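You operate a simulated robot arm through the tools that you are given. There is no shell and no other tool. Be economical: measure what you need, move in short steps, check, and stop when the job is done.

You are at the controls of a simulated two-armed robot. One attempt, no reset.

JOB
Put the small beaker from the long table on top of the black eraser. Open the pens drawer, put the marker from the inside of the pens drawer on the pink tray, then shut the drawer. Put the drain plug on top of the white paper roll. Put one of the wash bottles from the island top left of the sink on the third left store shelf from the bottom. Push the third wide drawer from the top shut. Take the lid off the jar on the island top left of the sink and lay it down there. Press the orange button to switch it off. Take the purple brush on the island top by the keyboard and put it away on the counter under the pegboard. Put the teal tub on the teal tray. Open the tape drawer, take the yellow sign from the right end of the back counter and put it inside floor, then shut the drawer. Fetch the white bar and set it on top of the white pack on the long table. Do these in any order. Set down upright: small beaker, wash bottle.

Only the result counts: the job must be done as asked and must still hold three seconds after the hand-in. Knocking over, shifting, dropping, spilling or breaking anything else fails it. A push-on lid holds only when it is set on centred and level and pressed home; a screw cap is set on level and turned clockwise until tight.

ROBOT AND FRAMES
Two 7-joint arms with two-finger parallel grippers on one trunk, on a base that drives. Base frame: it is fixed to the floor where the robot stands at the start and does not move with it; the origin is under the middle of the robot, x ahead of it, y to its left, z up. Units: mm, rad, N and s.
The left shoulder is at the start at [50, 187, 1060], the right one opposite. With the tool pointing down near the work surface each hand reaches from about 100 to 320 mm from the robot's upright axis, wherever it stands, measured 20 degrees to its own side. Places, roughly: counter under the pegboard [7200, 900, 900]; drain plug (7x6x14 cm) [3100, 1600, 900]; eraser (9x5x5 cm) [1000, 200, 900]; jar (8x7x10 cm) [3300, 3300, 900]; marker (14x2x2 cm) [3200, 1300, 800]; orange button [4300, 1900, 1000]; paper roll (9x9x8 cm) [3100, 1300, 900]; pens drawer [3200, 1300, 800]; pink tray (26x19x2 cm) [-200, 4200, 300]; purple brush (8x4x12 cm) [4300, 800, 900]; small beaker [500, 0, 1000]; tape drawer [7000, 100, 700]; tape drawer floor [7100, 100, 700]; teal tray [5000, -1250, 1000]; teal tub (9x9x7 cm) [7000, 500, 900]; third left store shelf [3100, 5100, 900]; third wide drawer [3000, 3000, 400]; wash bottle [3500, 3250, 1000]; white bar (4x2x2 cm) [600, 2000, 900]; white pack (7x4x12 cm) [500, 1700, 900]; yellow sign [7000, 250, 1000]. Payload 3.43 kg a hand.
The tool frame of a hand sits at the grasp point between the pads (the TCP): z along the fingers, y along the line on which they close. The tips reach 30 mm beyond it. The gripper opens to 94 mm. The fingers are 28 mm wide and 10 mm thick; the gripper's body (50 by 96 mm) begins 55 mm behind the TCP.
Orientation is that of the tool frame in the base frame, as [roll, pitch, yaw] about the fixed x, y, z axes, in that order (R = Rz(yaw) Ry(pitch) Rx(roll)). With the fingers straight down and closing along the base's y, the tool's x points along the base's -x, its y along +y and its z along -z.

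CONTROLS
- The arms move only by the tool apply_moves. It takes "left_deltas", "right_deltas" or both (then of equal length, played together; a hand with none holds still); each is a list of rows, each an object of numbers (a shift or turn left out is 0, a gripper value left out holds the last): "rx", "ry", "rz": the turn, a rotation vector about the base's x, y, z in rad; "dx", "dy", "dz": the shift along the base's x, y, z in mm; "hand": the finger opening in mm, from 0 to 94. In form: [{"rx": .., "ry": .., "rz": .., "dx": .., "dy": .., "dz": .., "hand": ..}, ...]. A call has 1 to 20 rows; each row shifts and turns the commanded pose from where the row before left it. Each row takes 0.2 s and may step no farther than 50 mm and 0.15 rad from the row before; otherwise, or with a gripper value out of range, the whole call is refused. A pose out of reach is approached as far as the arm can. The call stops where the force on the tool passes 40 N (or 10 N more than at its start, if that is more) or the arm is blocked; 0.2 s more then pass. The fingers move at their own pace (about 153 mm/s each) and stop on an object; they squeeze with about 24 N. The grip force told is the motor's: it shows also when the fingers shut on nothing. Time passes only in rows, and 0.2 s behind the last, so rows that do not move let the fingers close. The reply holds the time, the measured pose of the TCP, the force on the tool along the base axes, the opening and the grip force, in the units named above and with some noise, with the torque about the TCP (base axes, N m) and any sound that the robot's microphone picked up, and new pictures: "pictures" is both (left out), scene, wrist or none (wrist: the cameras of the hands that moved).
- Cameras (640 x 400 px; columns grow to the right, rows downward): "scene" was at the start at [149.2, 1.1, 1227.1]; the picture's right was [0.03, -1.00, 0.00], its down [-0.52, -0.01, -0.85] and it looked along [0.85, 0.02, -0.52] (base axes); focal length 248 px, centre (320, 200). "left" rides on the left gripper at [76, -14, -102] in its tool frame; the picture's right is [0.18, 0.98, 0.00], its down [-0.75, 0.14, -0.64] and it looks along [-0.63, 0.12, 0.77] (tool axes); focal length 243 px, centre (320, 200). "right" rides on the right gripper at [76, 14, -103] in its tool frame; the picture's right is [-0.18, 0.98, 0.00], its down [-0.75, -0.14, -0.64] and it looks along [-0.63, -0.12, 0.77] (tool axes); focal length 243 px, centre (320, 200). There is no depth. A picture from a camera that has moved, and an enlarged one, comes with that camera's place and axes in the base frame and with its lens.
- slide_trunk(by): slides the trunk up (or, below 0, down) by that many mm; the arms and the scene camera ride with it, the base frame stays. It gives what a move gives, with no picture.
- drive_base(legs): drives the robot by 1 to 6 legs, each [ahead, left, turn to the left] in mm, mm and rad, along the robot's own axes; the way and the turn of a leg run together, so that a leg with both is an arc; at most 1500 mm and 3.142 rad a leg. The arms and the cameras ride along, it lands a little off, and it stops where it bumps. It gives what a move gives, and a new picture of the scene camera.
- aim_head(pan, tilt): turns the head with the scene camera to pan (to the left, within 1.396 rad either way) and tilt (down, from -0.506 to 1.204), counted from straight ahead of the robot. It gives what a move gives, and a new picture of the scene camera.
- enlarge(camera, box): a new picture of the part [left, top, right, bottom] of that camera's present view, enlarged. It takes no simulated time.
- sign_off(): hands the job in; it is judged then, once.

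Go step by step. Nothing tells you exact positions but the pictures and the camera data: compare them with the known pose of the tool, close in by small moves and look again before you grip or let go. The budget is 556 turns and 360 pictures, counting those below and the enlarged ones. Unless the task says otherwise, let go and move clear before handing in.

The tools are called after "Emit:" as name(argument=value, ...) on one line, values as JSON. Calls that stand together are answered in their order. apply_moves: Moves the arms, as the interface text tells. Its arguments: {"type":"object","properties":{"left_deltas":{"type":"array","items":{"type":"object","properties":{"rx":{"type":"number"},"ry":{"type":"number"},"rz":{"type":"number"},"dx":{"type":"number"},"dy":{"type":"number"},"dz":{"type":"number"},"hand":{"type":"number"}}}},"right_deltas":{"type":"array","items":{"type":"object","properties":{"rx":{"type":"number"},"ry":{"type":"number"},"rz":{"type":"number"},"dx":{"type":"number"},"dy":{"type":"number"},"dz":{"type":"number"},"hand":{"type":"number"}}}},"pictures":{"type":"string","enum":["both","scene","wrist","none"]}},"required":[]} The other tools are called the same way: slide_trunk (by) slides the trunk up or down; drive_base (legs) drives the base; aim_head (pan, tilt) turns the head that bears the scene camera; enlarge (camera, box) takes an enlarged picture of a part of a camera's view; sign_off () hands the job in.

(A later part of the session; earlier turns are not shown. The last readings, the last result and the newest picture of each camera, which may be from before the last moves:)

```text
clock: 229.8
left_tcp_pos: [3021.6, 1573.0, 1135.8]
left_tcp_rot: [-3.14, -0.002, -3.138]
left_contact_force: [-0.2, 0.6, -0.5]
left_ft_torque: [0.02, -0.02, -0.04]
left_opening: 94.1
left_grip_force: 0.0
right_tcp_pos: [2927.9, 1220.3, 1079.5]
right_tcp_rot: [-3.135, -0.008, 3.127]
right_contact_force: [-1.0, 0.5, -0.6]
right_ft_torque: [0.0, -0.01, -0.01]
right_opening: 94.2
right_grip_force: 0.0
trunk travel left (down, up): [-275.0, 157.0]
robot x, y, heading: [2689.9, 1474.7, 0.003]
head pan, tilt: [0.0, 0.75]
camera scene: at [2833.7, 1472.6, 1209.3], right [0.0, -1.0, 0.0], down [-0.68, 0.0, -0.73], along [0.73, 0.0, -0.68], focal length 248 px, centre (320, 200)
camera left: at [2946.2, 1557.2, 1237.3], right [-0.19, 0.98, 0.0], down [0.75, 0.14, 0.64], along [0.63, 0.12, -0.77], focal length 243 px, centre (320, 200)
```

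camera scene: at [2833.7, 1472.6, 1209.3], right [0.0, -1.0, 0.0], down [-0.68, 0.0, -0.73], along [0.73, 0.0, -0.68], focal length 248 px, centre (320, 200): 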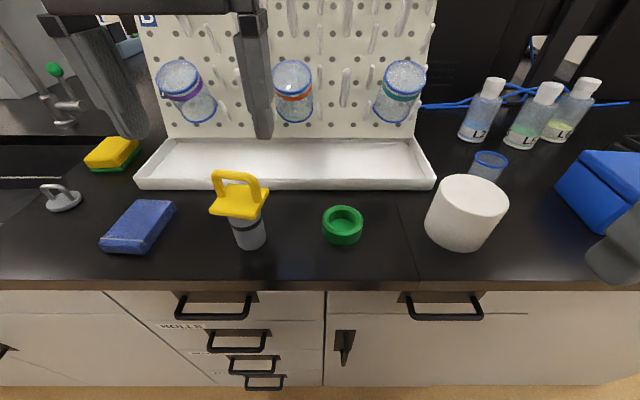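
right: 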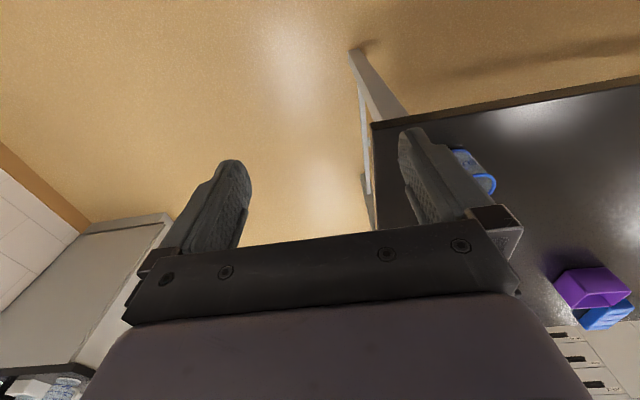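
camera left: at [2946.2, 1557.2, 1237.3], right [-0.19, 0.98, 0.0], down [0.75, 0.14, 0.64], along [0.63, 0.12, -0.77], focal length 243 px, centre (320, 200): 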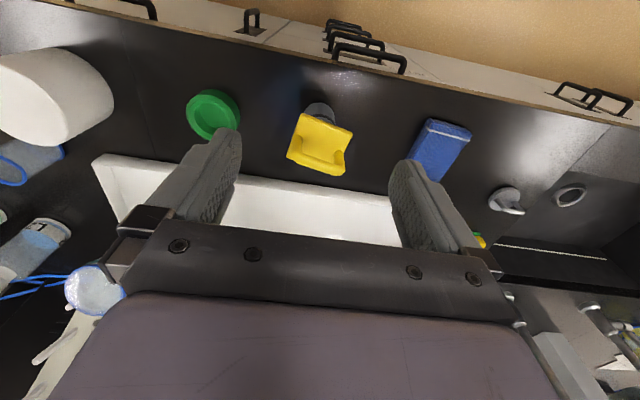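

The plug's loop is around [3075, 1579], top at z≈1025. I'll move over it and re-measure.

Emit:
apply_moves(left_deltas=[{"dx": 25, "dy": 5}, {"dx": 25}, {"dz": -20}, {}])

```text
clock: 230.8
left_tcp_pos: [3069.9, 1576.9, 1116.3]
left_tcp_rot: [-3.14, -0.003, -3.139]
left_contact_force: [-0.5, 0.5, -0.7]
left_ft_torque: [-0.01, -0.01, 0.02]
left_opening: 94.0
left_grip_force: 0.1
right_tcp_pos: [2928.1, 1218.5, 1079.1]
right_tcp_rot: [-3.135, -0.01, 3.128]
right_contact_force: [0.2, 0.4, -0.6]
right_ft_torque: [-0.05, -0.03, 0.0]
right_opening: 94.0
right_grip_force: 0.1
trunk travel left (down, up): [-275.0, 157.0]
robot x, y, heading: [2691.1, 1472.7, -0.003]
head pan, tilt: [0.0, 0.75]
camera scene: at [2833.8, 1472.5, 1209.3], right [0.0, -1.0, 0.0], down [-0.68, 0.0, -0.73], along [0.73, 0.0, -0.68], focal length 248 px, centre (320, 200)
camera left: at [2995.3, 1562.4, 1216.8], right [-0.19, 0.98, 0.0], down [0.75, 0.14, 0.64], along [0.63, 0.12, -0.77], focal length 243 px, centre (320, 200)
```

scene: 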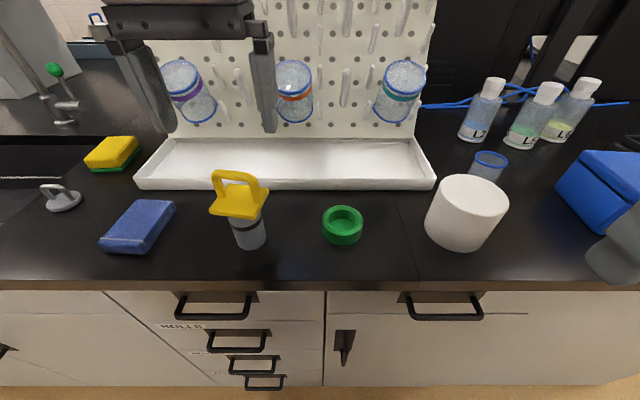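
left: 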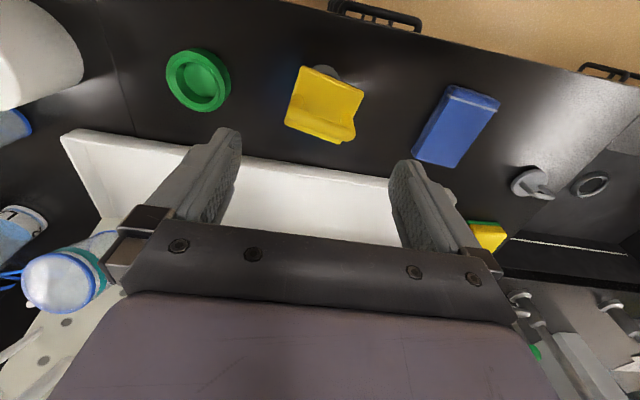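

Emit:
enlarge(camera="left", box=[270, 50, 390, 150])

Emit:
enlarge(camera="scene", box=[190, 155, 290, 255])

```text
4.00 times, centred on (330, 100) of left
camera zoom: at [2995.3, 1562.4, 1216.8], right [-0.19, 0.98, 0.0], down [0.75, 0.14, 0.64], along [0.63, 0.12, -0.77], focal length 970 px, centre (280, 600)
```

zoom: 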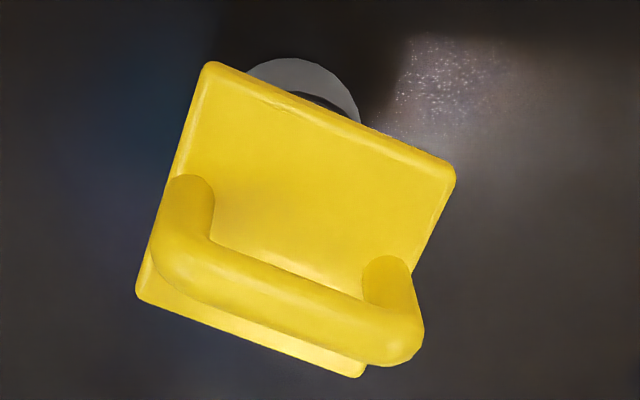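

```text
4.00 times, centred on (240, 205) of scene
camera zoom: at [2833.8, 1472.5, 1209.3], right [0.0, -1.0, 0.0], down [-0.68, 0.0, -0.73], along [0.73, 0.0, -0.68], focal length 994 px, centre (640, 180)
```

zoom: 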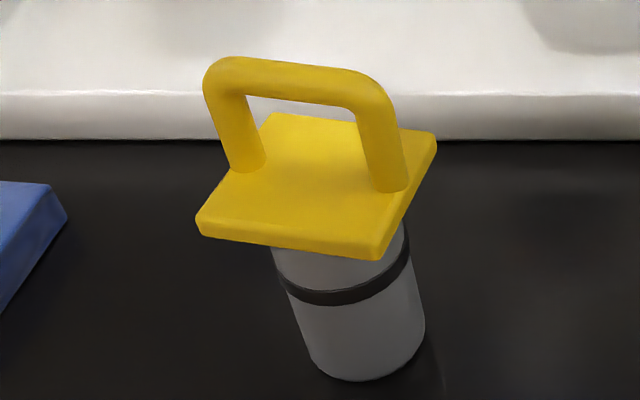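

The loop's centre is [3071, 1578], turned by about -0.215 rad, with its plate at z≈990. I'll align and descend round the loop.

Emit:
apply_moves(left_deltas=[{"dx": 1, "dy": 1, "rz": -0.11}, {"rz": -0.105}, {"dz": -30}, {"dz": -30}, {"dz": -15}, {}])

```text
clock: 232.2
left_tcp_pos: [3072.6, 1576.7, 1039.9]
left_tcp_rot: [-3.139, -0.001, 2.931]
left_contact_force: [-0.1, 0.0, 0.6]
left_ft_torque: [-0.03, -0.04, 0.0]
left_opening: 94.3
left_grip_force: 0.0
right_tcp_pos: [2926.9, 1220.4, 1078.7]
right_tcp_rot: [-3.135, -0.009, 3.126]
right_contact_force: [0.0, -0.5, -0.5]
right_ft_torque: [-0.03, 0.0, 0.01]
right_opening: 94.0
right_grip_force: 0.0
trunk travel left (down, up): [-275.0, 157.0]
robot x, y, heading: [2693.2, 1475.8, 0.004]
head pan, tilt: [0.0, 0.75]
camera scene: at [2833.8, 1472.5, 1209.3], right [0.0, -1.0, 0.0], down [-0.68, 0.0, -0.73], along [0.73, 0.0, -0.68], focal length 248 px, centre (320, 200)
camera left: at [2994.8, 1579.1, 1141.3], right [0.03, 1.0, 0.0], down [0.77, -0.02, 0.64], along [0.64, -0.02, -0.77], focal length 243 px, centre (320, 200)
```

scene: 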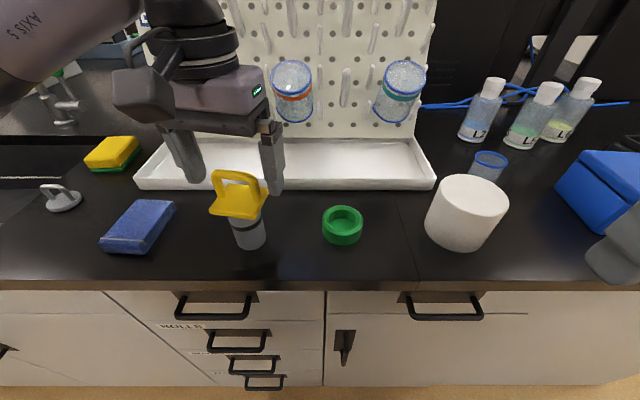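
left: 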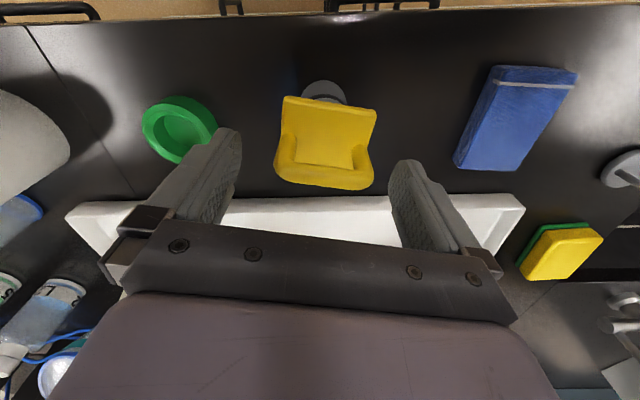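

Aligned well. I'll descend the last 12 mm and grip the loop.

Emit:
apply_moves(left_deltas=[{"dz": -12}, {}, {"hand": 40}, {}, {}, {}], pictures="wrist")

```text
clock: 233.7
left_tcp_pos: [3072.8, 1577.5, 1028.4]
left_tcp_rot: [-3.14, -0.002, 2.932]
left_contact_force: [1.8, 0.5, 2.2]
left_ft_torque: [-0.04, -0.14, -0.01]
left_opening: 61.1
left_grip_force: 23.7
right_tcp_pos: [2928.4, 1220.1, 1078.6]
right_tcp_rot: [-3.134, -0.009, 3.125]
right_contact_force: [-0.6, -1.3, 0.1]
right_ft_torque: [-0.02, 0.02, -0.01]
right_opening: 94.2
right_grip_force: 0.1
trunk travel left (down, up): [-275.0, 157.0]
robot x, y, heading: [2692.1, 1470.1, 0.003]
head pan, tilt: [0.0, 0.75]
camera left: at [2995.3, 1579.3, 1129.9], right [0.03, 1.0, 0.0], down [0.77, -0.02, 0.64], along [0.64, -0.02, -0.77], focal length 243 px, centre (320, 200)
```

left: 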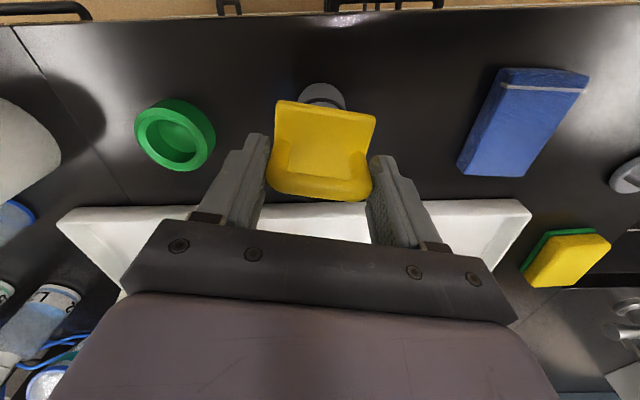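

Gripped at 61 mm. I'll lift the plug clear.

Emit:
apply_moves(left_deltas=[{"dz": 10}, {"dz": 30}, {"dz": 40}, {"dz": 40}, {"dx": -30}, {}], pictures="scene")

```text
clock: 235.1
left_tcp_pos: [3042.2, 1578.2, 1148.4]
left_tcp_rot: [-3.141, -0.002, 2.931]
left_contact_force: [-0.2, -0.4, -3.5]
left_ft_torque: [-0.02, 0.03, 0.0]
left_opening: 61.1
left_grip_force: 23.6
right_tcp_pos: [2927.9, 1219.1, 1079.6]
right_tcp_rot: [-3.136, -0.009, 3.126]
right_contact_force: [0.1, 0.3, 0.4]
right_ft_torque: [0.01, 0.01, -0.01]
right_opening: 93.9
right_grip_force: 0.0
trunk travel left (down, up): [-275.0, 157.0]
robot x, y, heading: [2689.8, 1472.0, 0.004]
head pan, tilt: [0.0, 0.75]
camera scene: at [2833.9, 1472.6, 1209.2], right [0.0, -1.0, 0.0], down [-0.68, 0.0, -0.73], along [0.73, 0.0, -0.68], focal length 248 px, centre (320, 200)
```

scene: 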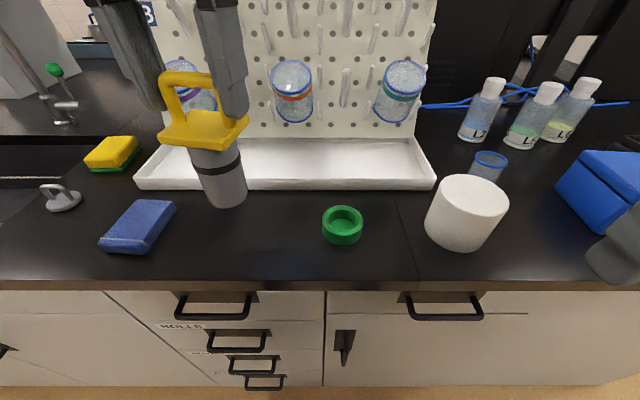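

The plug hangs straight. The roll's top centre works out at [3086, 1262]. I'll back off slightly and shift right.

Emit:
drive_base(legs=[[-25, 0, 0], [0, -316, -0.004]])

```text
clock: 238.8
left_tcp_pos: [3018.5, 1261.1, 1148.1]
left_tcp_rot: [-3.139, -0.001, 2.924]
left_contact_force: [0.2, 0.0, -3.3]
left_ft_torque: [0.01, -0.02, -0.01]
left_opening: 60.8
left_grip_force: 24.4
right_tcp_pos: [2902.4, 904.4, 1079.5]
right_tcp_rot: [-3.135, -0.009, 3.123]
right_contact_force: [0.4, -0.1, 0.0]
right_ft_torque: [0.03, 0.0, 0.01]
right_opening: 93.8
right_grip_force: 0.1
trunk travel left (down, up): [-275.0, 157.0]
robot x, y, heading: [2665.6, 1156.3, -0.002]
head pan, tilt: [0.0, 0.75]
camera scene: at [2809.0, 1156.9, 1209.2], right [0.0, -1.0, 0.0], down [-0.68, 0.0, -0.73], along [0.73, 0.0, -0.68], focal length 248 px, centre (320, 200)
```

scene: 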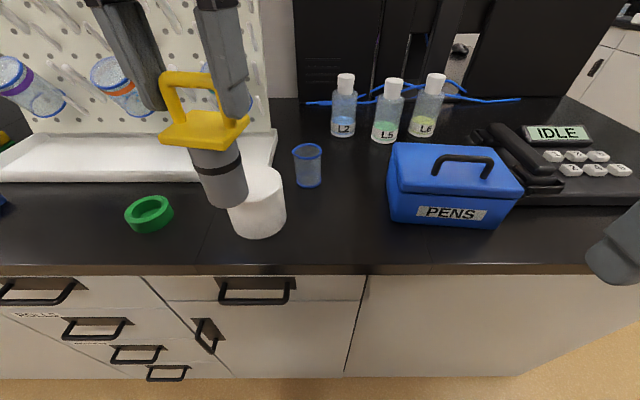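

Emit:
drive_base(legs=[[20, 0, 0.002]])

Emit:
apply_moves(left_deltas=[{"dx": 24}, {"dx": 24}, {}])

```text
clock: 239.6
left_tcp_pos: [3037.9, 1261.9, 1148.0]
left_tcp_rot: [-3.14, -0.002, 2.93]
left_contact_force: [-0.8, -0.2, -2.9]
left_ft_torque: [-0.03, 0.01, 0.01]
left_opening: 61.1
left_grip_force: 24.1
right_tcp_pos: [2922.4, 903.4, 1077.7]
right_tcp_rot: [-3.134, -0.009, 3.125]
right_contact_force: [-0.2, -0.3, -0.1]
right_ft_torque: [0.01, 0.0, -0.02]
right_opening: 93.9
right_grip_force: 0.0
trunk travel left (down, up): [-275.0, 157.0]
robot x, y, heading: [2687.6, 1161.7, -0.003]
head pan, tilt: [0.0, 0.75]
camera scene: at [2829.4, 1157.3, 1209.1], right [0.0, -1.0, 0.0], down [-0.68, 0.0, -0.73], along [0.73, 0.0, -0.68], focal length 248 px, centre (320, 200)
```

scene: 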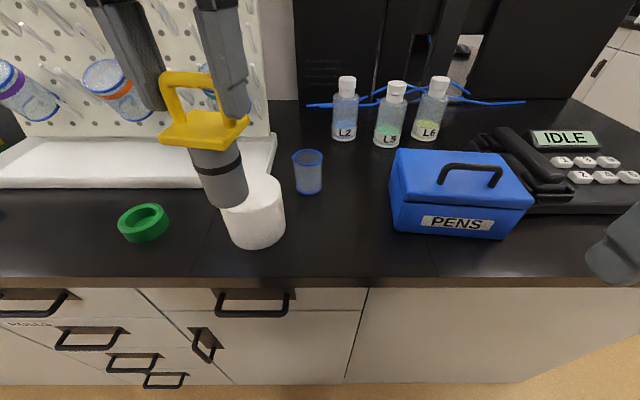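

```text
clock: 240.4
left_tcp_pos: [3086.5, 1262.0, 1147.9]
left_tcp_rot: [-3.139, -0.003, 2.928]
left_contact_force: [0.0, -0.2, -2.1]
left_ft_torque: [0.0, 0.01, 0.0]
left_opening: 60.8
left_grip_force: 23.6
right_tcp_pos: [2922.3, 904.2, 1079.4]
right_tcp_rot: [-3.134, -0.008, 3.124]
right_contact_force: [-0.5, -1.0, -1.2]
right_ft_torque: [-0.02, -0.01, 0.01]
right_opening: 94.1
right_grip_force: 0.0
trunk travel left (down, up): [-275.0, 157.0]
robot x, y, heading: [2688.2, 1159.3, -0.003]
head pan, tilt: [0.0, 0.75]
camera scene: at [2828.8, 1157.4, 1209.2], right [0.0, -1.0, 0.0], down [-0.68, 0.0, -0.73], along [0.73, 0.0, -0.68], focal length 248 px, centre (320, 200)
camera left: at [3009.3, 1264.8, 1248.8], right [0.03, 1.0, 0.0], down [0.77, -0.02, 0.64], along [0.64, -0.02, -0.77], focal length 243 px, centre (320, 200)
```

scene: 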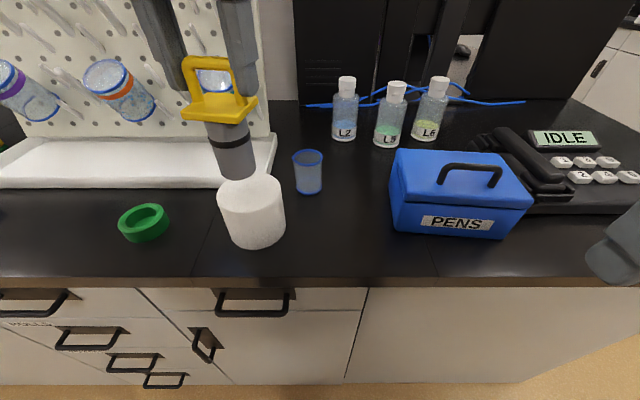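
left: 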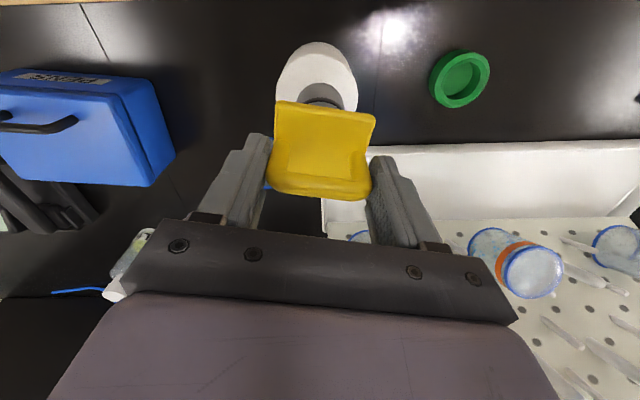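

The plug is over the roll; I'll shift 4 mm and lower toward contact.

Emit:
apply_moves(left_deltas=[{"dy": -4, "dz": -15}, {"dz": -10}, {"dz": -3}, {}], pictures="scene")

```text
clock: 241.4
left_tcp_pos: [3084.4, 1258.6, 1118.3]
left_tcp_rot: [-3.139, -0.003, 2.927]
left_contact_force: [0.0, -0.8, -2.0]
left_ft_torque: [0.02, 0.04, -0.02]
left_opening: 61.1
left_grip_force: 24.2
right_tcp_pos: [2924.0, 904.4, 1078.5]
right_tcp_rot: [-3.134, -0.008, 3.124]
right_contact_force: [0.3, 0.3, -0.2]
right_ft_torque: [-0.01, 0.0, -0.02]
right_opening: 94.2
right_grip_force: 0.0
trunk travel left (down, up): [-275.0, 157.0]
robot x, y, heading: [2684.1, 1158.1, -0.001]
head pan, tilt: [0.0, 0.75]
camera scene: at [2828.8, 1157.3, 1209.2], right [0.0, -1.0, 0.0], down [-0.68, 0.0, -0.73], along [0.73, 0.0, -0.68], focal length 248 px, centre (320, 200)
```

scene: 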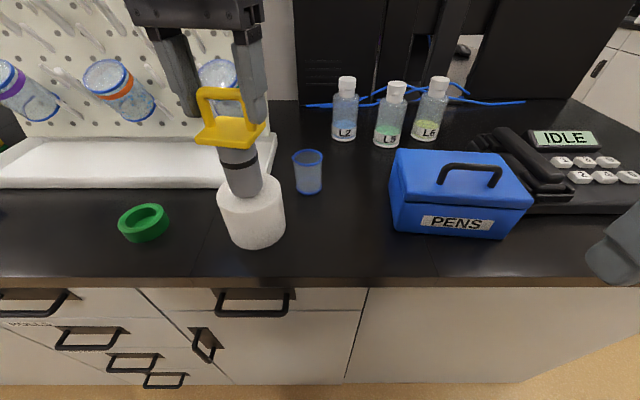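

Emit:
apply_moves(left_deltas=[{"dz": -3}, {"dz": -3}, {}], pictures="none")

Emit:
enlarge(camera="scene", box=[180, 80, 320, 260])

```text
clock: 242.2
left_tcp_pos: [3086.1, 1259.5, 1113.5]
left_tcp_rot: [-3.139, -0.001, 2.929]
left_contact_force: [0.4, 0.1, -2.3]
left_ft_torque: [0.01, -0.02, 0.04]
left_opening: 61.0
left_grip_force: 23.9
right_tcp_pos: [2921.5, 903.7, 1079.2]
right_tcp_rot: [-3.137, -0.008, 3.123]
right_contact_force: [-0.5, -0.3, -0.3]
right_ft_torque: [0.0, 0.0, 0.0]
right_opening: 94.3
right_grip_force: 0.2
trunk travel left (down, up): [-275.0, 157.0]
robot x, y, heading: [2686.9, 1160.8, 0.004]
head pan, tilt: [0.0, 0.75]
```

```text
2.22 times, centred on (250, 170) of scene
camera zoom: at [2828.8, 1157.3, 1209.2], right [0.0, -1.0, 0.0], down [-0.68, 0.0, -0.73], along [0.73, 0.0, -0.68], focal length 552 px, centre (476, 267)
```

zoom: 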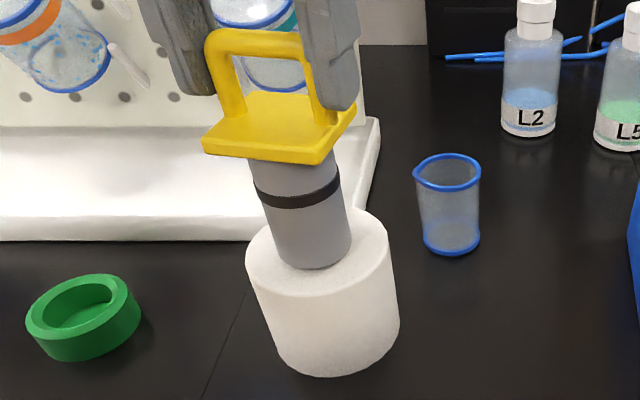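

Nearly down and centred. I'll continue in small steps.

Emit:
apply_moves(left_deltas=[{"dz": -2}, {"dz": -2}, {}], pictures="none")

```text
clock: 243.0
left_tcp_pos: [3084.9, 1257.8, 1110.2]
left_tcp_rot: [3.141, -0.002, 2.927]
left_contact_force: [0.0, -0.2, -1.8]
left_ft_torque: [-0.03, 0.0, 0.03]
left_opening: 61.1
left_grip_force: 23.5
right_tcp_pos: [2921.3, 905.2, 1077.6]
right_tcp_rot: [-3.134, -0.007, 3.123]
right_contact_force: [0.0, 0.4, -0.1]
right_ft_torque: [0.0, 0.01, 0.02]
right_opening: 93.8
right_grip_force: 0.0
trunk travel left (down, up): [-275.0, 157.0]
robot x, y, heading: [2686.9, 1155.8, -0.001]
head pan, tilt: [0.0, 0.75]
```

Emit:
apply_moves(left_deltas=[{"dz": -2}, {"dz": -2}, {"dz": -2}, {}], pictures="none")

```text
clock: 244.0
left_tcp_pos: [3084.9, 1258.7, 1103.9]
left_tcp_rot: [-3.141, 0.003, 2.929]
left_contact_force: [0.8, 0.2, 20.3]
left_ft_torque: [0.29, -0.19, -0.04]
left_opening: 60.9
left_grip_force: 24.7
right_tcp_pos: [2921.0, 903.2, 1079.1]
right_tcp_rot: [-3.133, -0.01, 3.125]
right_contact_force: [-1.3, 0.4, -0.7]
right_ft_torque: [-0.02, 0.0, 0.01]
right_opening: 94.1
right_grip_force: 0.0
trunk travel left (down, up): [-275.0, 157.0]
robot x, y, heading: [2686.7, 1157.4, -0.003]
head pan, tilt: [0.0, 0.75]
```

Firm contact. I'll unload, release slowly, and lift off.

Emit:
apply_moves(left_deltas=[{"dz": 2}, {"hand": 64}, {"hand": 70}, {"hand": 94}, {}, {"dz": 30}, {"dz": 40}, {"dz": 20, "dx": -40}, {"dx": -40}], pictures="scene")

```text
clock: 246.0
left_tcp_pos: [3004.6, 1257.2, 1195.1]
left_tcp_rot: [3.141, -0.002, 2.929]
left_contact_force: [-0.2, 0.4, 0.4]
left_ft_torque: [0.0, -0.02, -0.02]
left_opening: 94.1
left_grip_force: 0.2
right_tcp_pos: [2921.8, 903.6, 1078.9]
right_tcp_rot: [-3.134, -0.009, 3.124]
right_contact_force: [-0.5, 0.1, -0.4]
right_ft_torque: [-0.03, -0.02, 0.0]
right_opening: 94.1
right_grip_force: 0.0
trunk travel left (down, up): [-275.0, 157.0]
robot x, y, heading: [2689.4, 1156.7, 0.004]
head pan, tilt: [0.0, 0.75]
camera scene: at [2828.4, 1157.3, 1209.3], right [0.0, -1.0, 0.0], down [-0.68, 0.0, -0.73], along [0.73, 0.0, -0.68], focal length 248 px, centre (320, 200)
```

scene: 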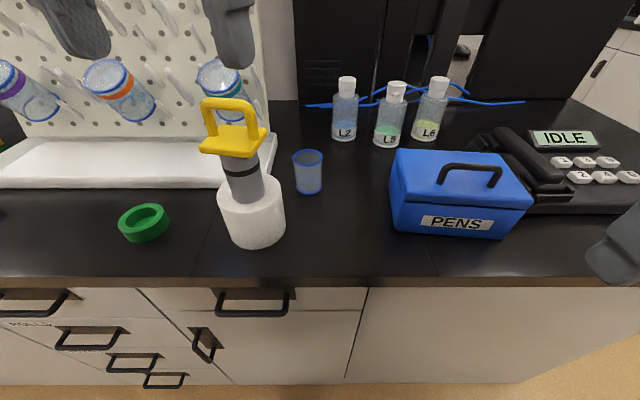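

The drain plug sits on the roll. Next is the PENS drawer: its handle bar is near [3014, 1269, 799]. I'll back off and lower the trunk, so a hand can grip the bar horizontally.

Emit:
drive_base(legs=[[-200, 0, 0]])

Emit:
slide_trunk(by=-180)

Emit:
aim_head(pan=0.1, tilt=0.45)

```text
clock: 247.6
left_tcp_pos: [2804.2, 1258.4, 1194.3]
left_tcp_rot: [-3.141, -0.002, 2.928]
left_contact_force: [-0.5, 0.2, -0.4]
left_ft_torque: [-0.02, 0.01, -0.01]
left_opening: 93.7
left_grip_force: 0.1
right_tcp_pos: [2721.9, 903.4, 1078.9]
right_tcp_rot: [-3.136, -0.009, 3.126]
right_contact_force: [0.2, -0.3, -0.1]
right_ft_torque: [0.01, 0.04, -0.03]
right_opening: 93.9
right_grip_force: 0.1
trunk travel left (down, up): [-275.0, 157.0]
robot x, y, heading: [2484.7, 1160.5, 0.004]
head pan, tilt: [0.0, 0.75]
camera scene: at [2627.7, 1157.4, 1209.4], right [0.0, -1.0, 0.0], down [-0.68, 0.0, -0.73], along [0.73, 0.0, -0.68], focal length 248 px, centre (320, 200)
```

scene: 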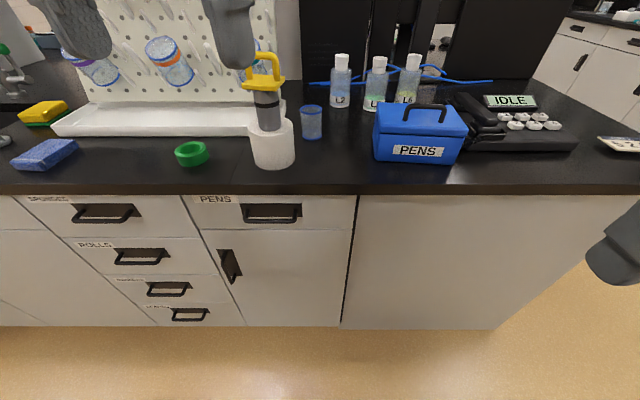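

```text
clock: 249.6
left_tcp_pos: [2804.7, 1259.3, 1014.6]
left_tcp_rot: [-3.14, -0.002, 2.929]
left_contact_force: [0.1, 0.3, 0.3]
left_ft_torque: [0.0, -0.01, 0.03]
left_opening: 94.0
left_grip_force: 0.1
right_tcp_pos: [2721.5, 905.0, 897.9]
right_tcp_rot: [-3.134, -0.008, 3.126]
right_contact_force: [-0.2, 0.3, -1.0]
right_ft_torque: [-0.01, 0.01, 0.03]
right_opening: 93.7
right_grip_force: 0.0
trunk travel left (down, up): [-95.0, 337.0]
robot x, y, heading: [2486.5, 1156.3, -0.001]
head pan, tilt: [0.0, 0.75]
```

```text
clock: 250.4
left_tcp_pos: [2805.2, 1258.8, 1014.9]
left_tcp_rot: [-3.14, -0.002, 2.93]
left_contact_force: [0.2, 0.6, 0.1]
left_ft_torque: [0.0, 0.0, -0.04]
left_opening: 93.9
left_grip_force: 0.0
right_tcp_pos: [2722.1, 904.6, 898.6]
right_tcp_rot: [-3.137, -0.008, 3.126]
right_contact_force: [-0.6, -0.7, -0.2]
right_ft_torque: [-0.02, 0.01, 0.0]
right_opening: 93.9
right_grip_force: 0.1
trunk travel left (down, up): [-95.0, 337.0]
robot x, y, heading: [2487.1, 1156.7, 0.002]
head pan, tilt: [0.099, 0.45]
camera scene: at [2636.8, 1166.5, 1055.6], right [0.1, -0.99, 0.0], down [-0.43, -0.04, -0.9], along [0.9, 0.09, -0.44], focal length 248 px, centre (320, 200)
```

scene: 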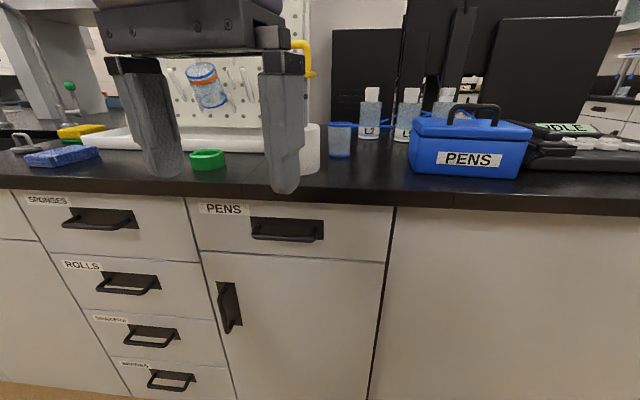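

The bar is at about [3010, 1266, 795]. I'll turn the left hand to point forward with its fingers closing vertically.

Emit:
apply_moves(left_deltas=[{"rz": 0.106, "dx": -30}, {"rz": 0.106, "dx": -30}, {"ry": -0.15, "dx": -30}, {"ry": -0.15}, {"ry": -0.15}, {"ry": -0.15}, {"ry": -0.15}, {"ry": -0.15}, {"ry": -0.15}, {"ry": -0.15}, {"ry": -0.15}, {"ry": -0.15}, {"ry": -0.071}], pictures="scene")

```text
clock: 251.0
left_tcp_pos: [2755.5, 1261.5, 1012.0]
left_tcp_rot: [-3.138, -0.006, -3.136]
left_contact_force: [8.1, -2.7, -10.0]
left_ft_torque: [0.4, -0.02, 0.36]
left_opening: 94.2
left_grip_force: 0.0
right_tcp_pos: [2721.5, 904.1, 899.1]
right_tcp_rot: [-3.133, -0.007, 3.126]
right_contact_force: [-0.3, -0.5, -0.4]
right_ft_torque: [0.02, -0.01, -0.01]
right_opening: 93.9
right_grip_force: 0.0
trunk travel left (down, up): [-95.0, 337.0]
robot x, y, heading: [2484.4, 1161.0, -0.004]
head pan, tilt: [0.099, 0.45]
stopped in row 3 (left hand): the force on the tool passed its limit at 86 N (the readings are from after the stop); the commanded pose is now the measured one
camera scene: at [2637.0, 1168.1, 1058.1], right [0.12, -0.99, 0.0], down [-0.41, -0.05, -0.91], along [0.9, 0.11, -0.41], focal length 248 px, centre (320, 200)
```

scene: 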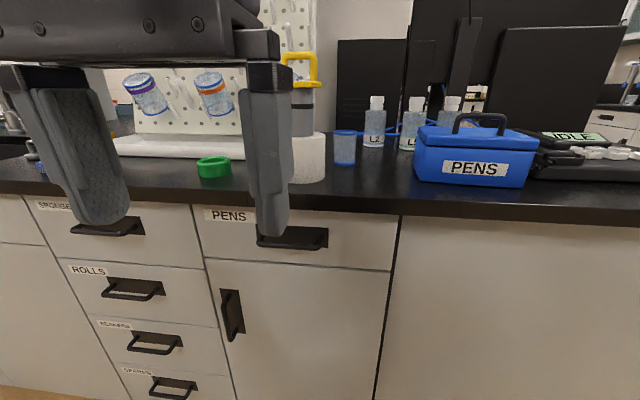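

The gripper touched the robot's own head. I'll move it out to the left and lower before turning it.

Emit:
apply_moves(left_deltas=[{"dx": 30}, {"dx": 15, "dy": 40}, {"dy": 45}, {"dy": 45, "dz": -20}, {"dz": -40}, {"dz": -40}], pictures="none")

Emit:
apply_moves(left_deltas=[{"ry": -0.15}, {"ry": -0.15}, {"ry": -0.15}, {"ry": -0.15}, {"ry": -0.15}, {"ry": -0.15}, {"ry": -0.15}, {"ry": -0.15}, {"ry": -0.15}, {"ry": -0.15}, {"ry": -0.071}], pictures="scene")

```text
clock: 252.4
left_tcp_pos: [2799.9, 1392.0, 913.2]
left_tcp_rot: [-3.137, -0.006, -3.141]
left_contact_force: [0.1, 0.0, 0.2]
left_ft_torque: [-0.02, -0.01, 0.0]
left_opening: 93.9
left_grip_force: 0.0
right_tcp_pos: [2721.5, 903.8, 898.0]
right_tcp_rot: [-3.134, -0.008, 3.126]
right_contact_force: [0.3, -0.6, -0.5]
right_ft_torque: [0.02, 0.01, -0.02]
right_opening: 94.0
right_grip_force: 0.0
trunk travel left (down, up): [-95.0, 337.0]
robot x, y, heading: [2484.3, 1157.4, -0.001]
head pan, tilt: [0.099, 0.45]
```

```text
clock: 254.8
left_tcp_pos: [2888.4, 1375.7, 1022.1]
left_tcp_rot: [-2.934, 1.563, -2.935]
left_contact_force: [-0.1, -0.8, -0.9]
left_ft_torque: [-0.03, -0.02, 0.01]
left_opening: 93.7
left_grip_force: 0.0
left hand out of reach, approached as far as the arm can: row 6, 7, 8, 9, 10, 11
right_tcp_pos: [2721.7, 904.7, 899.0]
right_tcp_rot: [-3.135, -0.009, 3.126]
right_contact_force: [0.3, 0.4, 0.8]
right_ft_torque: [-0.01, -0.02, -0.01]
right_opening: 93.8
right_grip_force: 0.0
trunk travel left (down, up): [-95.0, 337.0]
robot x, y, heading: [2487.0, 1159.4, 0.004]
head pan, tilt: [0.099, 0.45]
camera scene: at [2636.7, 1166.5, 1055.7], right [0.1, -0.99, 0.0], down [-0.43, -0.04, -0.9], along [0.9, 0.09, -0.44], focal length 248 px, centre (320, 200)
```

scene: 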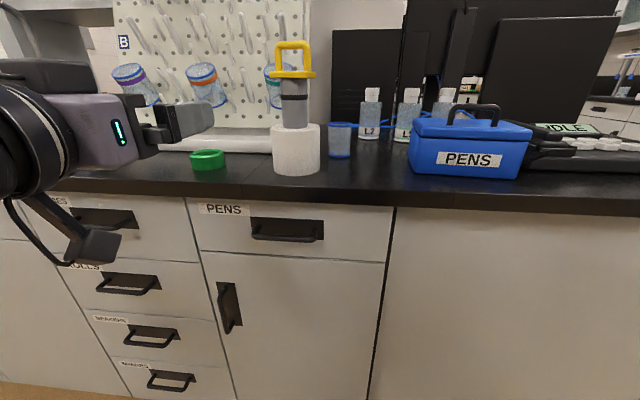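

The horizontal pose works only farther out. I'll back the base off and extend the hand forward to a comfortable distance.

Emit:
drive_base(legs=[[-180, 0, 0]])

Emit:
apply_moves(left_deltas=[{"dx": 45}, {"dx": 45}, {"dx": 45}, {"dx": 40}, {}], pictures="none")

```text
clock: 256.3
left_tcp_pos: [2710.6, 1374.6, 1020.9]
left_tcp_rot: [-2.96, 1.562, -2.963]
left_contact_force: [-1.3, -0.4, 0.2]
left_ft_torque: [0.02, -0.02, 0.02]
left_opening: 93.9
left_grip_force: 0.1
right_tcp_pos: [2545.1, 903.5, 899.3]
right_tcp_rot: [-3.136, -0.008, 3.126]
right_contact_force: [-0.1, 0.1, 0.8]
right_ft_torque: [0.02, 0.02, 0.03]
right_opening: 94.1
right_grip_force: 0.0
trunk travel left (down, up): [-95.0, 337.0]
robot x, y, heading: [2307.7, 1159.5, 0.002]
head pan, tilt: [0.099, 0.45]
camera scene: at [2458.6, 1166.3, 1055.7], right [0.1, -0.99, 0.0], down [-0.43, -0.04, -0.9], along [0.9, 0.09, -0.44], focal length 248 px, centre (320, 200)
```

scene: 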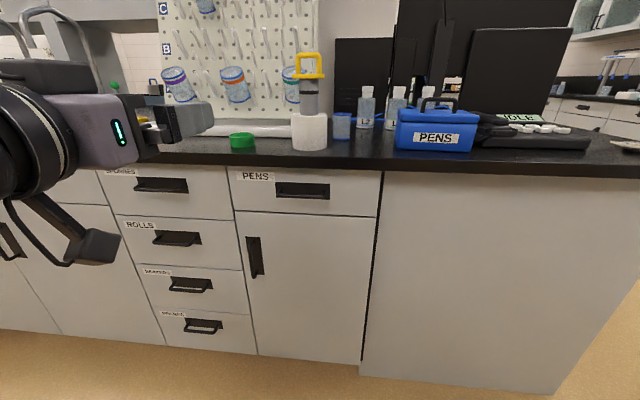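

```text
clock: 257.5
left_tcp_pos: [2885.3, 1374.5, 1020.0]
left_tcp_rot: [-3.03, 1.562, -3.034]
left_contact_force: [-0.5, 0.8, 0.0]
left_ft_torque: [0.0, 0.01, -0.01]
left_opening: 93.9
left_grip_force: 0.0
right_tcp_pos: [2544.6, 905.7, 898.6]
right_tcp_rot: [-3.134, -0.009, 3.125]
right_contact_force: [0.8, -0.6, -0.3]
right_ft_torque: [0.01, 0.04, 0.01]
right_opening: 94.1
right_grip_force: 0.1
trunk travel left (down, up): [-95.0, 337.0]
robot x, y, heading: [2308.5, 1157.4, 0.003]
head pan, tilt: [0.099, 0.45]
```

It reaches 577 mm ahead. Now I'll roll the hand to close vertically, and lower it to the handle's height.

Emit:
apply_moves(left_deltas=[{"rx": 0.15, "dy": -20, "dz": -20}, {"rx": 0.15, "dy": -20, "dz": -20}, {"rx": 0.15, "dy": -20, "dz": -20}, {"rx": 0.15, "dy": -20, "dz": -20}, {"rx": 0.15, "dy": -28, "dz": -20}, {"rx": 0.15, "dz": -20}, {"rx": 0.15, "dz": -20}, {"rx": 0.15, "dz": -20}, {"rx": 0.15, "dz": -20}, {"rx": 0.15, "dz": -20}, {"rx": 0.071, "dz": -20}, {}])

```text
clock: 260.1
left_tcp_pos: [2885.5, 1263.3, 802.0]
left_tcp_rot: [1.58, 0.0, 1.585]
left_contact_force: [-0.5, -0.2, 0.2]
left_ft_torque: [0.0, 0.04, -0.02]
left_opening: 93.8
left_grip_force: 0.1
left hand out of reach, approached as far as the arm can: row 11
right_tcp_pos: [2543.8, 903.7, 898.7]
right_tcp_rot: [-3.134, -0.009, 3.124]
right_contact_force: [-0.2, -0.1, -0.2]
right_ft_torque: [0.01, -0.02, -0.03]
right_opening: 94.1
right_grip_force: 0.1
trunk travel left (down, up): [-95.0, 337.0]
robot x, y, heading: [2309.8, 1155.3, 0.001]
head pan, tilt: [0.099, 0.45]
camera scene: at [2458.6, 1166.3, 1055.7], right [0.1, -0.99, 0.0], down [-0.43, -0.04, -0.9], along [0.9, 0.09, -0.44], focal length 248 px, centre (320, 200)
camera left: at [2782.7, 1338.6, 788.0], right [0.0, 0.18, 0.98], down [-0.63, -0.76, 0.15], along [0.78, -0.62, 0.11], focal length 243 px, centre (320, 200)
```

scene: 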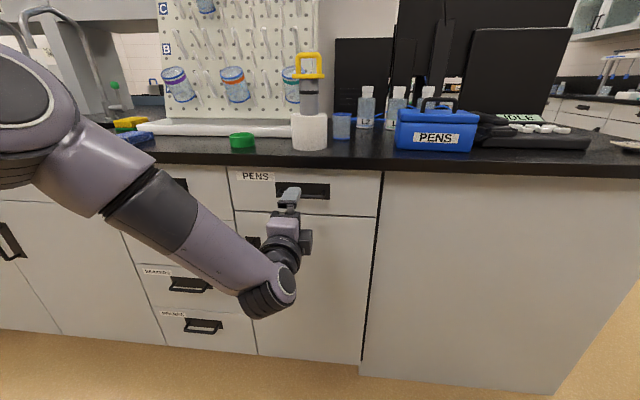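
left: 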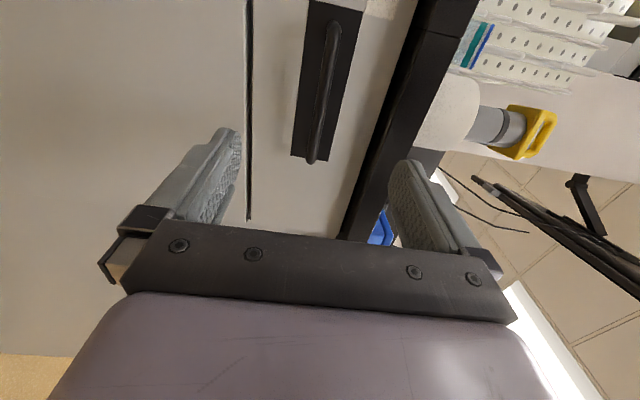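

The bar lies between the open fingers, at z≈800. I'll narrow the opening to 50 mm and drive in.

Emit:
apply_moves(left_deltas=[{"hand": 50, "dz": -2, "dy": 5}, {}, {}], pictures="none")

Emit:
drive_base(legs=[[75, 0, 0]])

Emit:
enlarge(camera="left", box=[160, 0, 480, 250])

```text
clock: 260.9
left_tcp_pos: [2883.9, 1264.0, 803.3]
left_tcp_rot: [1.575, 0.002, 1.585]
left_contact_force: [0.4, -0.1, -0.7]
left_ft_torque: [0.0, 0.02, 0.01]
left_opening: 50.0
left_grip_force: 0.2
left hand out of reach, approached as far as the arm can: row 1
right_tcp_pos: [2544.4, 904.1, 898.4]
right_tcp_rot: [-3.133, -0.008, 3.125]
right_contact_force: [-0.4, 0.6, 0.5]
right_ft_torque: [0.02, -0.01, 0.02]
right_opening: 94.1
right_grip_force: 0.1
trunk travel left (down, up): [-95.0, 337.0]
robot x, y, heading: [2308.6, 1154.7, -0.001]
head pan, tilt: [0.099, 0.45]
```

```text
clock: 262.0
left_tcp_pos: [2958.5, 1264.6, 805.0]
left_tcp_rot: [1.577, 0.002, 1.584]
left_contact_force: [-0.4, 0.0, 0.6]
left_ft_torque: [0.03, -0.02, -0.01]
left_opening: 50.0
left_grip_force: 0.1
right_tcp_pos: [2616.8, 905.3, 899.6]
right_tcp_rot: [-3.136, -0.007, 3.126]
right_contact_force: [-0.3, -0.8, -0.3]
right_ft_torque: [0.03, -0.01, 0.05]
right_opening: 93.9
right_grip_force: 0.0
trunk travel left (down, up): [-95.0, 337.0]
robot x, y, heading: [2381.7, 1157.7, 0.002]
head pan, tilt: [0.099, 0.45]
camera scene: at [2532.7, 1166.4, 1055.7], right [0.1, -0.99, 0.0], down [-0.43, -0.04, -0.9], along [0.9, 0.09, -0.44], focal length 248 px, centre (320, 200)
```

scene: 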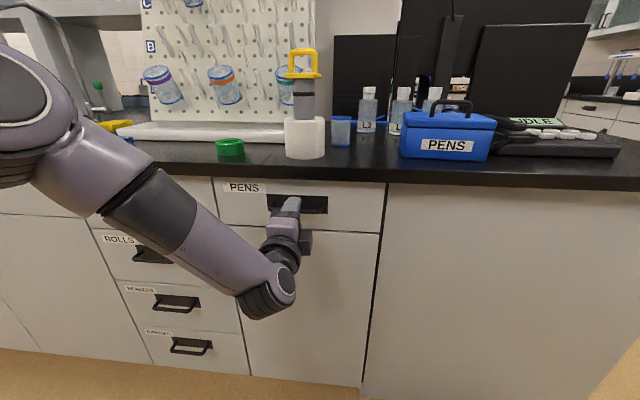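

```text
1.60 times, centred on (320, 125) of left
camera zoom: at [2855.5, 1338.8, 788.7], right [0.0, 0.19, 0.98], down [-0.63, -0.76, 0.15], along [0.78, -0.62, 0.12], focal length 388 px, centre (320, 320)
```

zoom: 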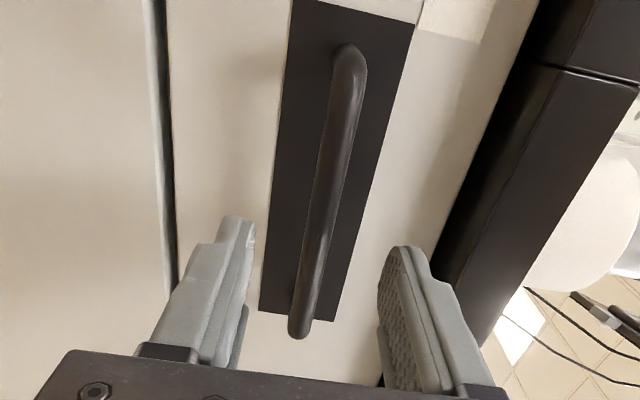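

The bar runs y 1222–1329 at x≈2990, z≈800, right between the fingers. I'll go 14 mm further and close.

Emit:
apply_moves(left_deltas=[{"dx": 14, "dy": 6}, {}, {"hand": 0}, {}, {}, {}], pictures="wrist")

```text
clock: 263.4
left_tcp_pos: [2972.3, 1265.9, 802.2]
left_tcp_rot: [1.589, 0.003, 1.59]
left_contact_force: [-3.0, -1.1, -15.9]
left_ft_torque: [0.16, 0.42, -0.08]
left_opening: 10.6
left_grip_force: 44.6
left hand out of reach, approached as far as the arm can: row 1
right_tcp_pos: [2618.8, 903.4, 897.6]
right_tcp_rot: [-3.135, -0.011, 3.127]
right_contact_force: [0.4, 0.4, -0.1]
right_ft_torque: [0.02, 0.0, -0.04]
right_opening: 94.1
right_grip_force: 0.0
trunk travel left (down, up): [-95.0, 337.0]
robot x, y, heading: [2382.7, 1156.9, -0.003]
head pan, tilt: [0.099, 0.45]
camera left: at [2868.4, 1340.6, 788.6], right [0.01, 0.19, 0.98], down [-0.62, -0.77, 0.15], along [0.78, -0.62, 0.11], focal length 243 px, centre (320, 200)
```

left: 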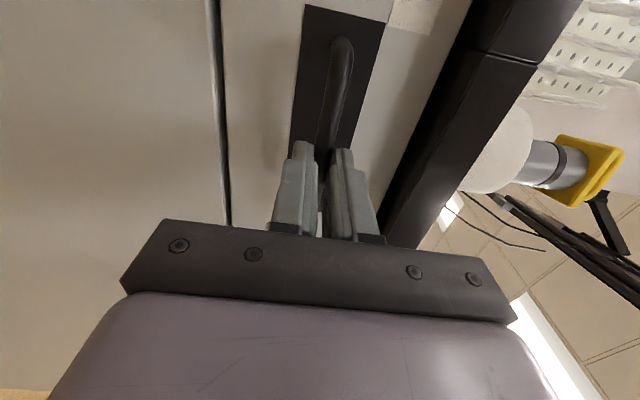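

The bar is gripped. I'll pull the drawer open by driving back.

Emit:
drive_base(legs=[[-100, 0, 0], [-130, 0, 0]])

```text
clock: 265.4
left_tcp_pos: [2741.6, 1266.9, 801.9]
left_tcp_rot: [1.589, 0.003, 1.591]
left_contact_force: [-1.6, 4.7, -20.1]
left_ft_torque: [0.31, 0.5, -0.23]
left_opening: 10.8
left_grip_force: 44.6
right_tcp_pos: [2389.0, 903.5, 900.0]
right_tcp_rot: [-3.133, -0.009, 3.126]
right_contact_force: [-0.6, 0.0, 0.1]
right_ft_torque: [0.0, -0.02, -0.01]
right_opening: 93.9
right_grip_force: 0.0
trunk travel left (down, up): [-95.0, 337.0]
robot x, y, heading: [2149.0, 1156.0, 0.004]
head pan, tilt: [0.099, 0.45]
camera scene: at [2303.4, 1166.6, 1055.4], right [0.1, -0.99, 0.0], down [-0.43, -0.04, -0.9], along [0.9, 0.09, -0.44], focal length 248 px, centre (320, 200)
```

scene: 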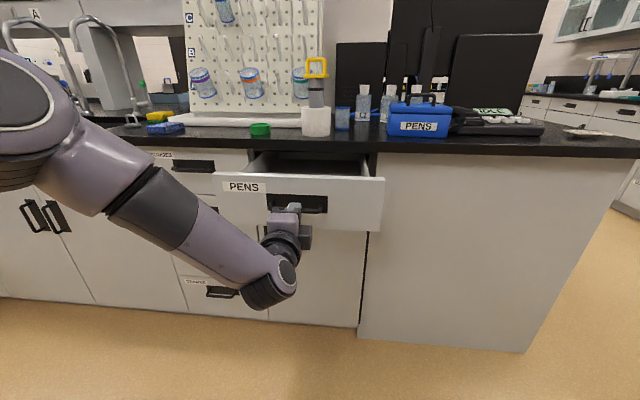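

It opened by 230 mm. I'll release, back the hand off, and raise the trunk to look inside.

Emit:
apply_moves(left_deltas=[{"hand": 40}, {}, {"dx": -30}, {"dx": -40}, {"dx": -40}], pictures="none")

Emit:
slide_trunk(by=330)

Emit:
aim_head(pan=0.1, tilt=0.65)

```text
clock: 266.6
left_tcp_pos: [2629.8, 1269.0, 803.4]
left_tcp_rot: [1.585, 0.0, 1.592]
left_contact_force: [-1.0, 0.4, -0.6]
left_ft_torque: [-0.01, 0.0, 0.01]
left_opening: 39.8
left_grip_force: 0.1
right_tcp_pos: [2387.4, 904.6, 897.8]
right_tcp_rot: [-3.136, -0.008, 3.124]
right_contact_force: [0.8, 0.2, 0.7]
right_ft_torque: [-0.02, 0.0, -0.02]
right_opening: 93.9
right_grip_force: 0.0
trunk travel left (down, up): [-95.0, 337.0]
robot x, y, heading: [2151.5, 1159.9, 0.003]
head pan, tilt: [0.099, 0.45]
```

```text
clock: 269.9
left_tcp_pos: [2629.2, 1268.5, 1133.2]
left_tcp_rot: [1.587, 0.002, 1.59]
left_contact_force: [-0.1, -0.6, -0.4]
left_ft_torque: [-0.04, 0.0, 0.02]
left_opening: 40.0
left_grip_force: 0.1
right_tcp_pos: [2386.3, 903.5, 1227.9]
right_tcp_rot: [-3.134, -0.008, 3.125]
right_contact_force: [-0.1, -1.1, -1.0]
right_ft_torque: [0.0, 0.02, -0.02]
right_opening: 93.9
right_grip_force: 0.1
trunk travel left (down, up): [-425.0, 7.0]
robot x, y, heading: [2153.0, 1156.4, -0.001]
head pan, tilt: [0.099, 0.45]
```

```text
clock: 270.6
left_tcp_pos: [2629.6, 1266.7, 1133.5]
left_tcp_rot: [1.588, 0.002, 1.591]
left_contact_force: [0.3, 0.5, 0.1]
left_ft_torque: [0.01, -0.01, 0.03]
left_opening: 40.1
left_grip_force: 0.1
right_tcp_pos: [2387.3, 903.5, 1229.0]
right_tcp_rot: [-3.136, -0.01, 3.123]
right_contact_force: [0.0, 0.4, 0.2]
right_ft_torque: [0.02, 0.01, 0.01]
right_opening: 94.1
right_grip_force: 0.0
trunk travel left (down, up): [-425.0, 7.0]
robot x, y, heading: [2148.9, 1158.9, -0.001]
head pan, tilt: [0.099, 0.649]
camera scene: at [2296.8, 1165.5, 1367.9], right [0.1, -0.99, 0.0], down [-0.6, -0.06, -0.8], along [0.79, 0.08, -0.6], focal length 248 px, centre (320, 200)
```

scene: 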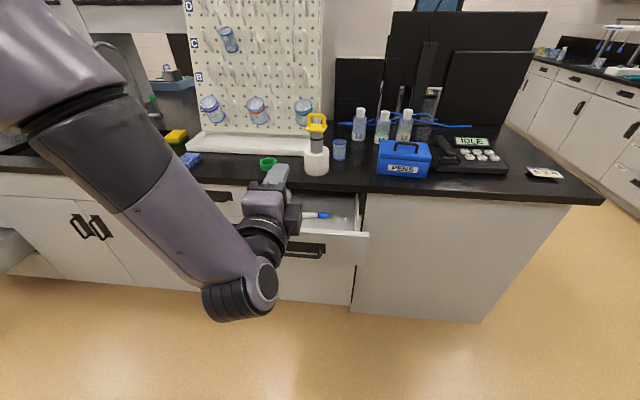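

The marker is in there. I'll move the hand aside to measure it.

Emit:
apply_moves(left_deltas=[{"dy": 45}, {"dy": 45}, {"dy": 45}, {"dy": 45}], pictures="none")

Emit:
enlarge(camera="scene", box=[210, 150, 410, 270])

```text
clock: 271.6
left_tcp_pos: [2607.1, 1327.8, 1179.1]
left_tcp_rot: [1.592, 0.002, 1.595]
left_contact_force: [0.8, -0.1, 0.5]
left_ft_torque: [0.01, 0.01, 0.01]
left_opening: 40.1
left_grip_force: 0.0
left hand out of reach, approached as far as the arm can: row 1, 2, 3, 4
right_tcp_pos: [2386.0, 903.5, 1229.4]
right_tcp_rot: [-3.136, -0.008, 3.125]
right_contact_force: [0.1, 0.0, -1.2]
right_ft_torque: [-0.03, -0.01, -0.02]
right_opening: 94.0
right_grip_force: 0.2
trunk travel left (down, up): [-425.0, 7.0]
robot x, y, heading: [2151.7, 1152.4, 0.005]
head pan, tilt: [0.099, 0.649]
```

```text
3.20 times, centred on (310, 210) of scene
camera zoom: at [2296.7, 1165.5, 1367.9], right [0.1, -0.99, 0.0], down [-0.6, -0.06, -0.8], along [0.79, 0.08, -0.6], focal length 795 px, centre (352, 168)
```

zoom: 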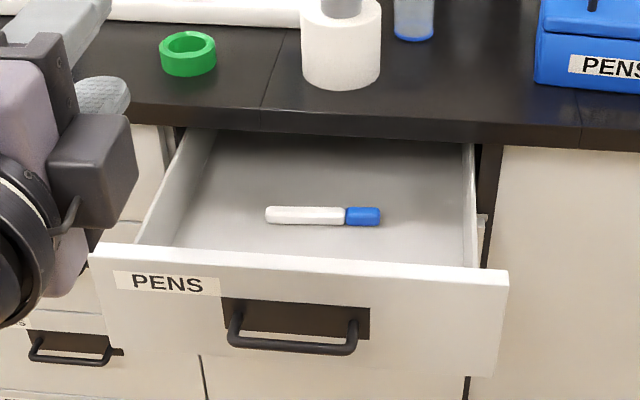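

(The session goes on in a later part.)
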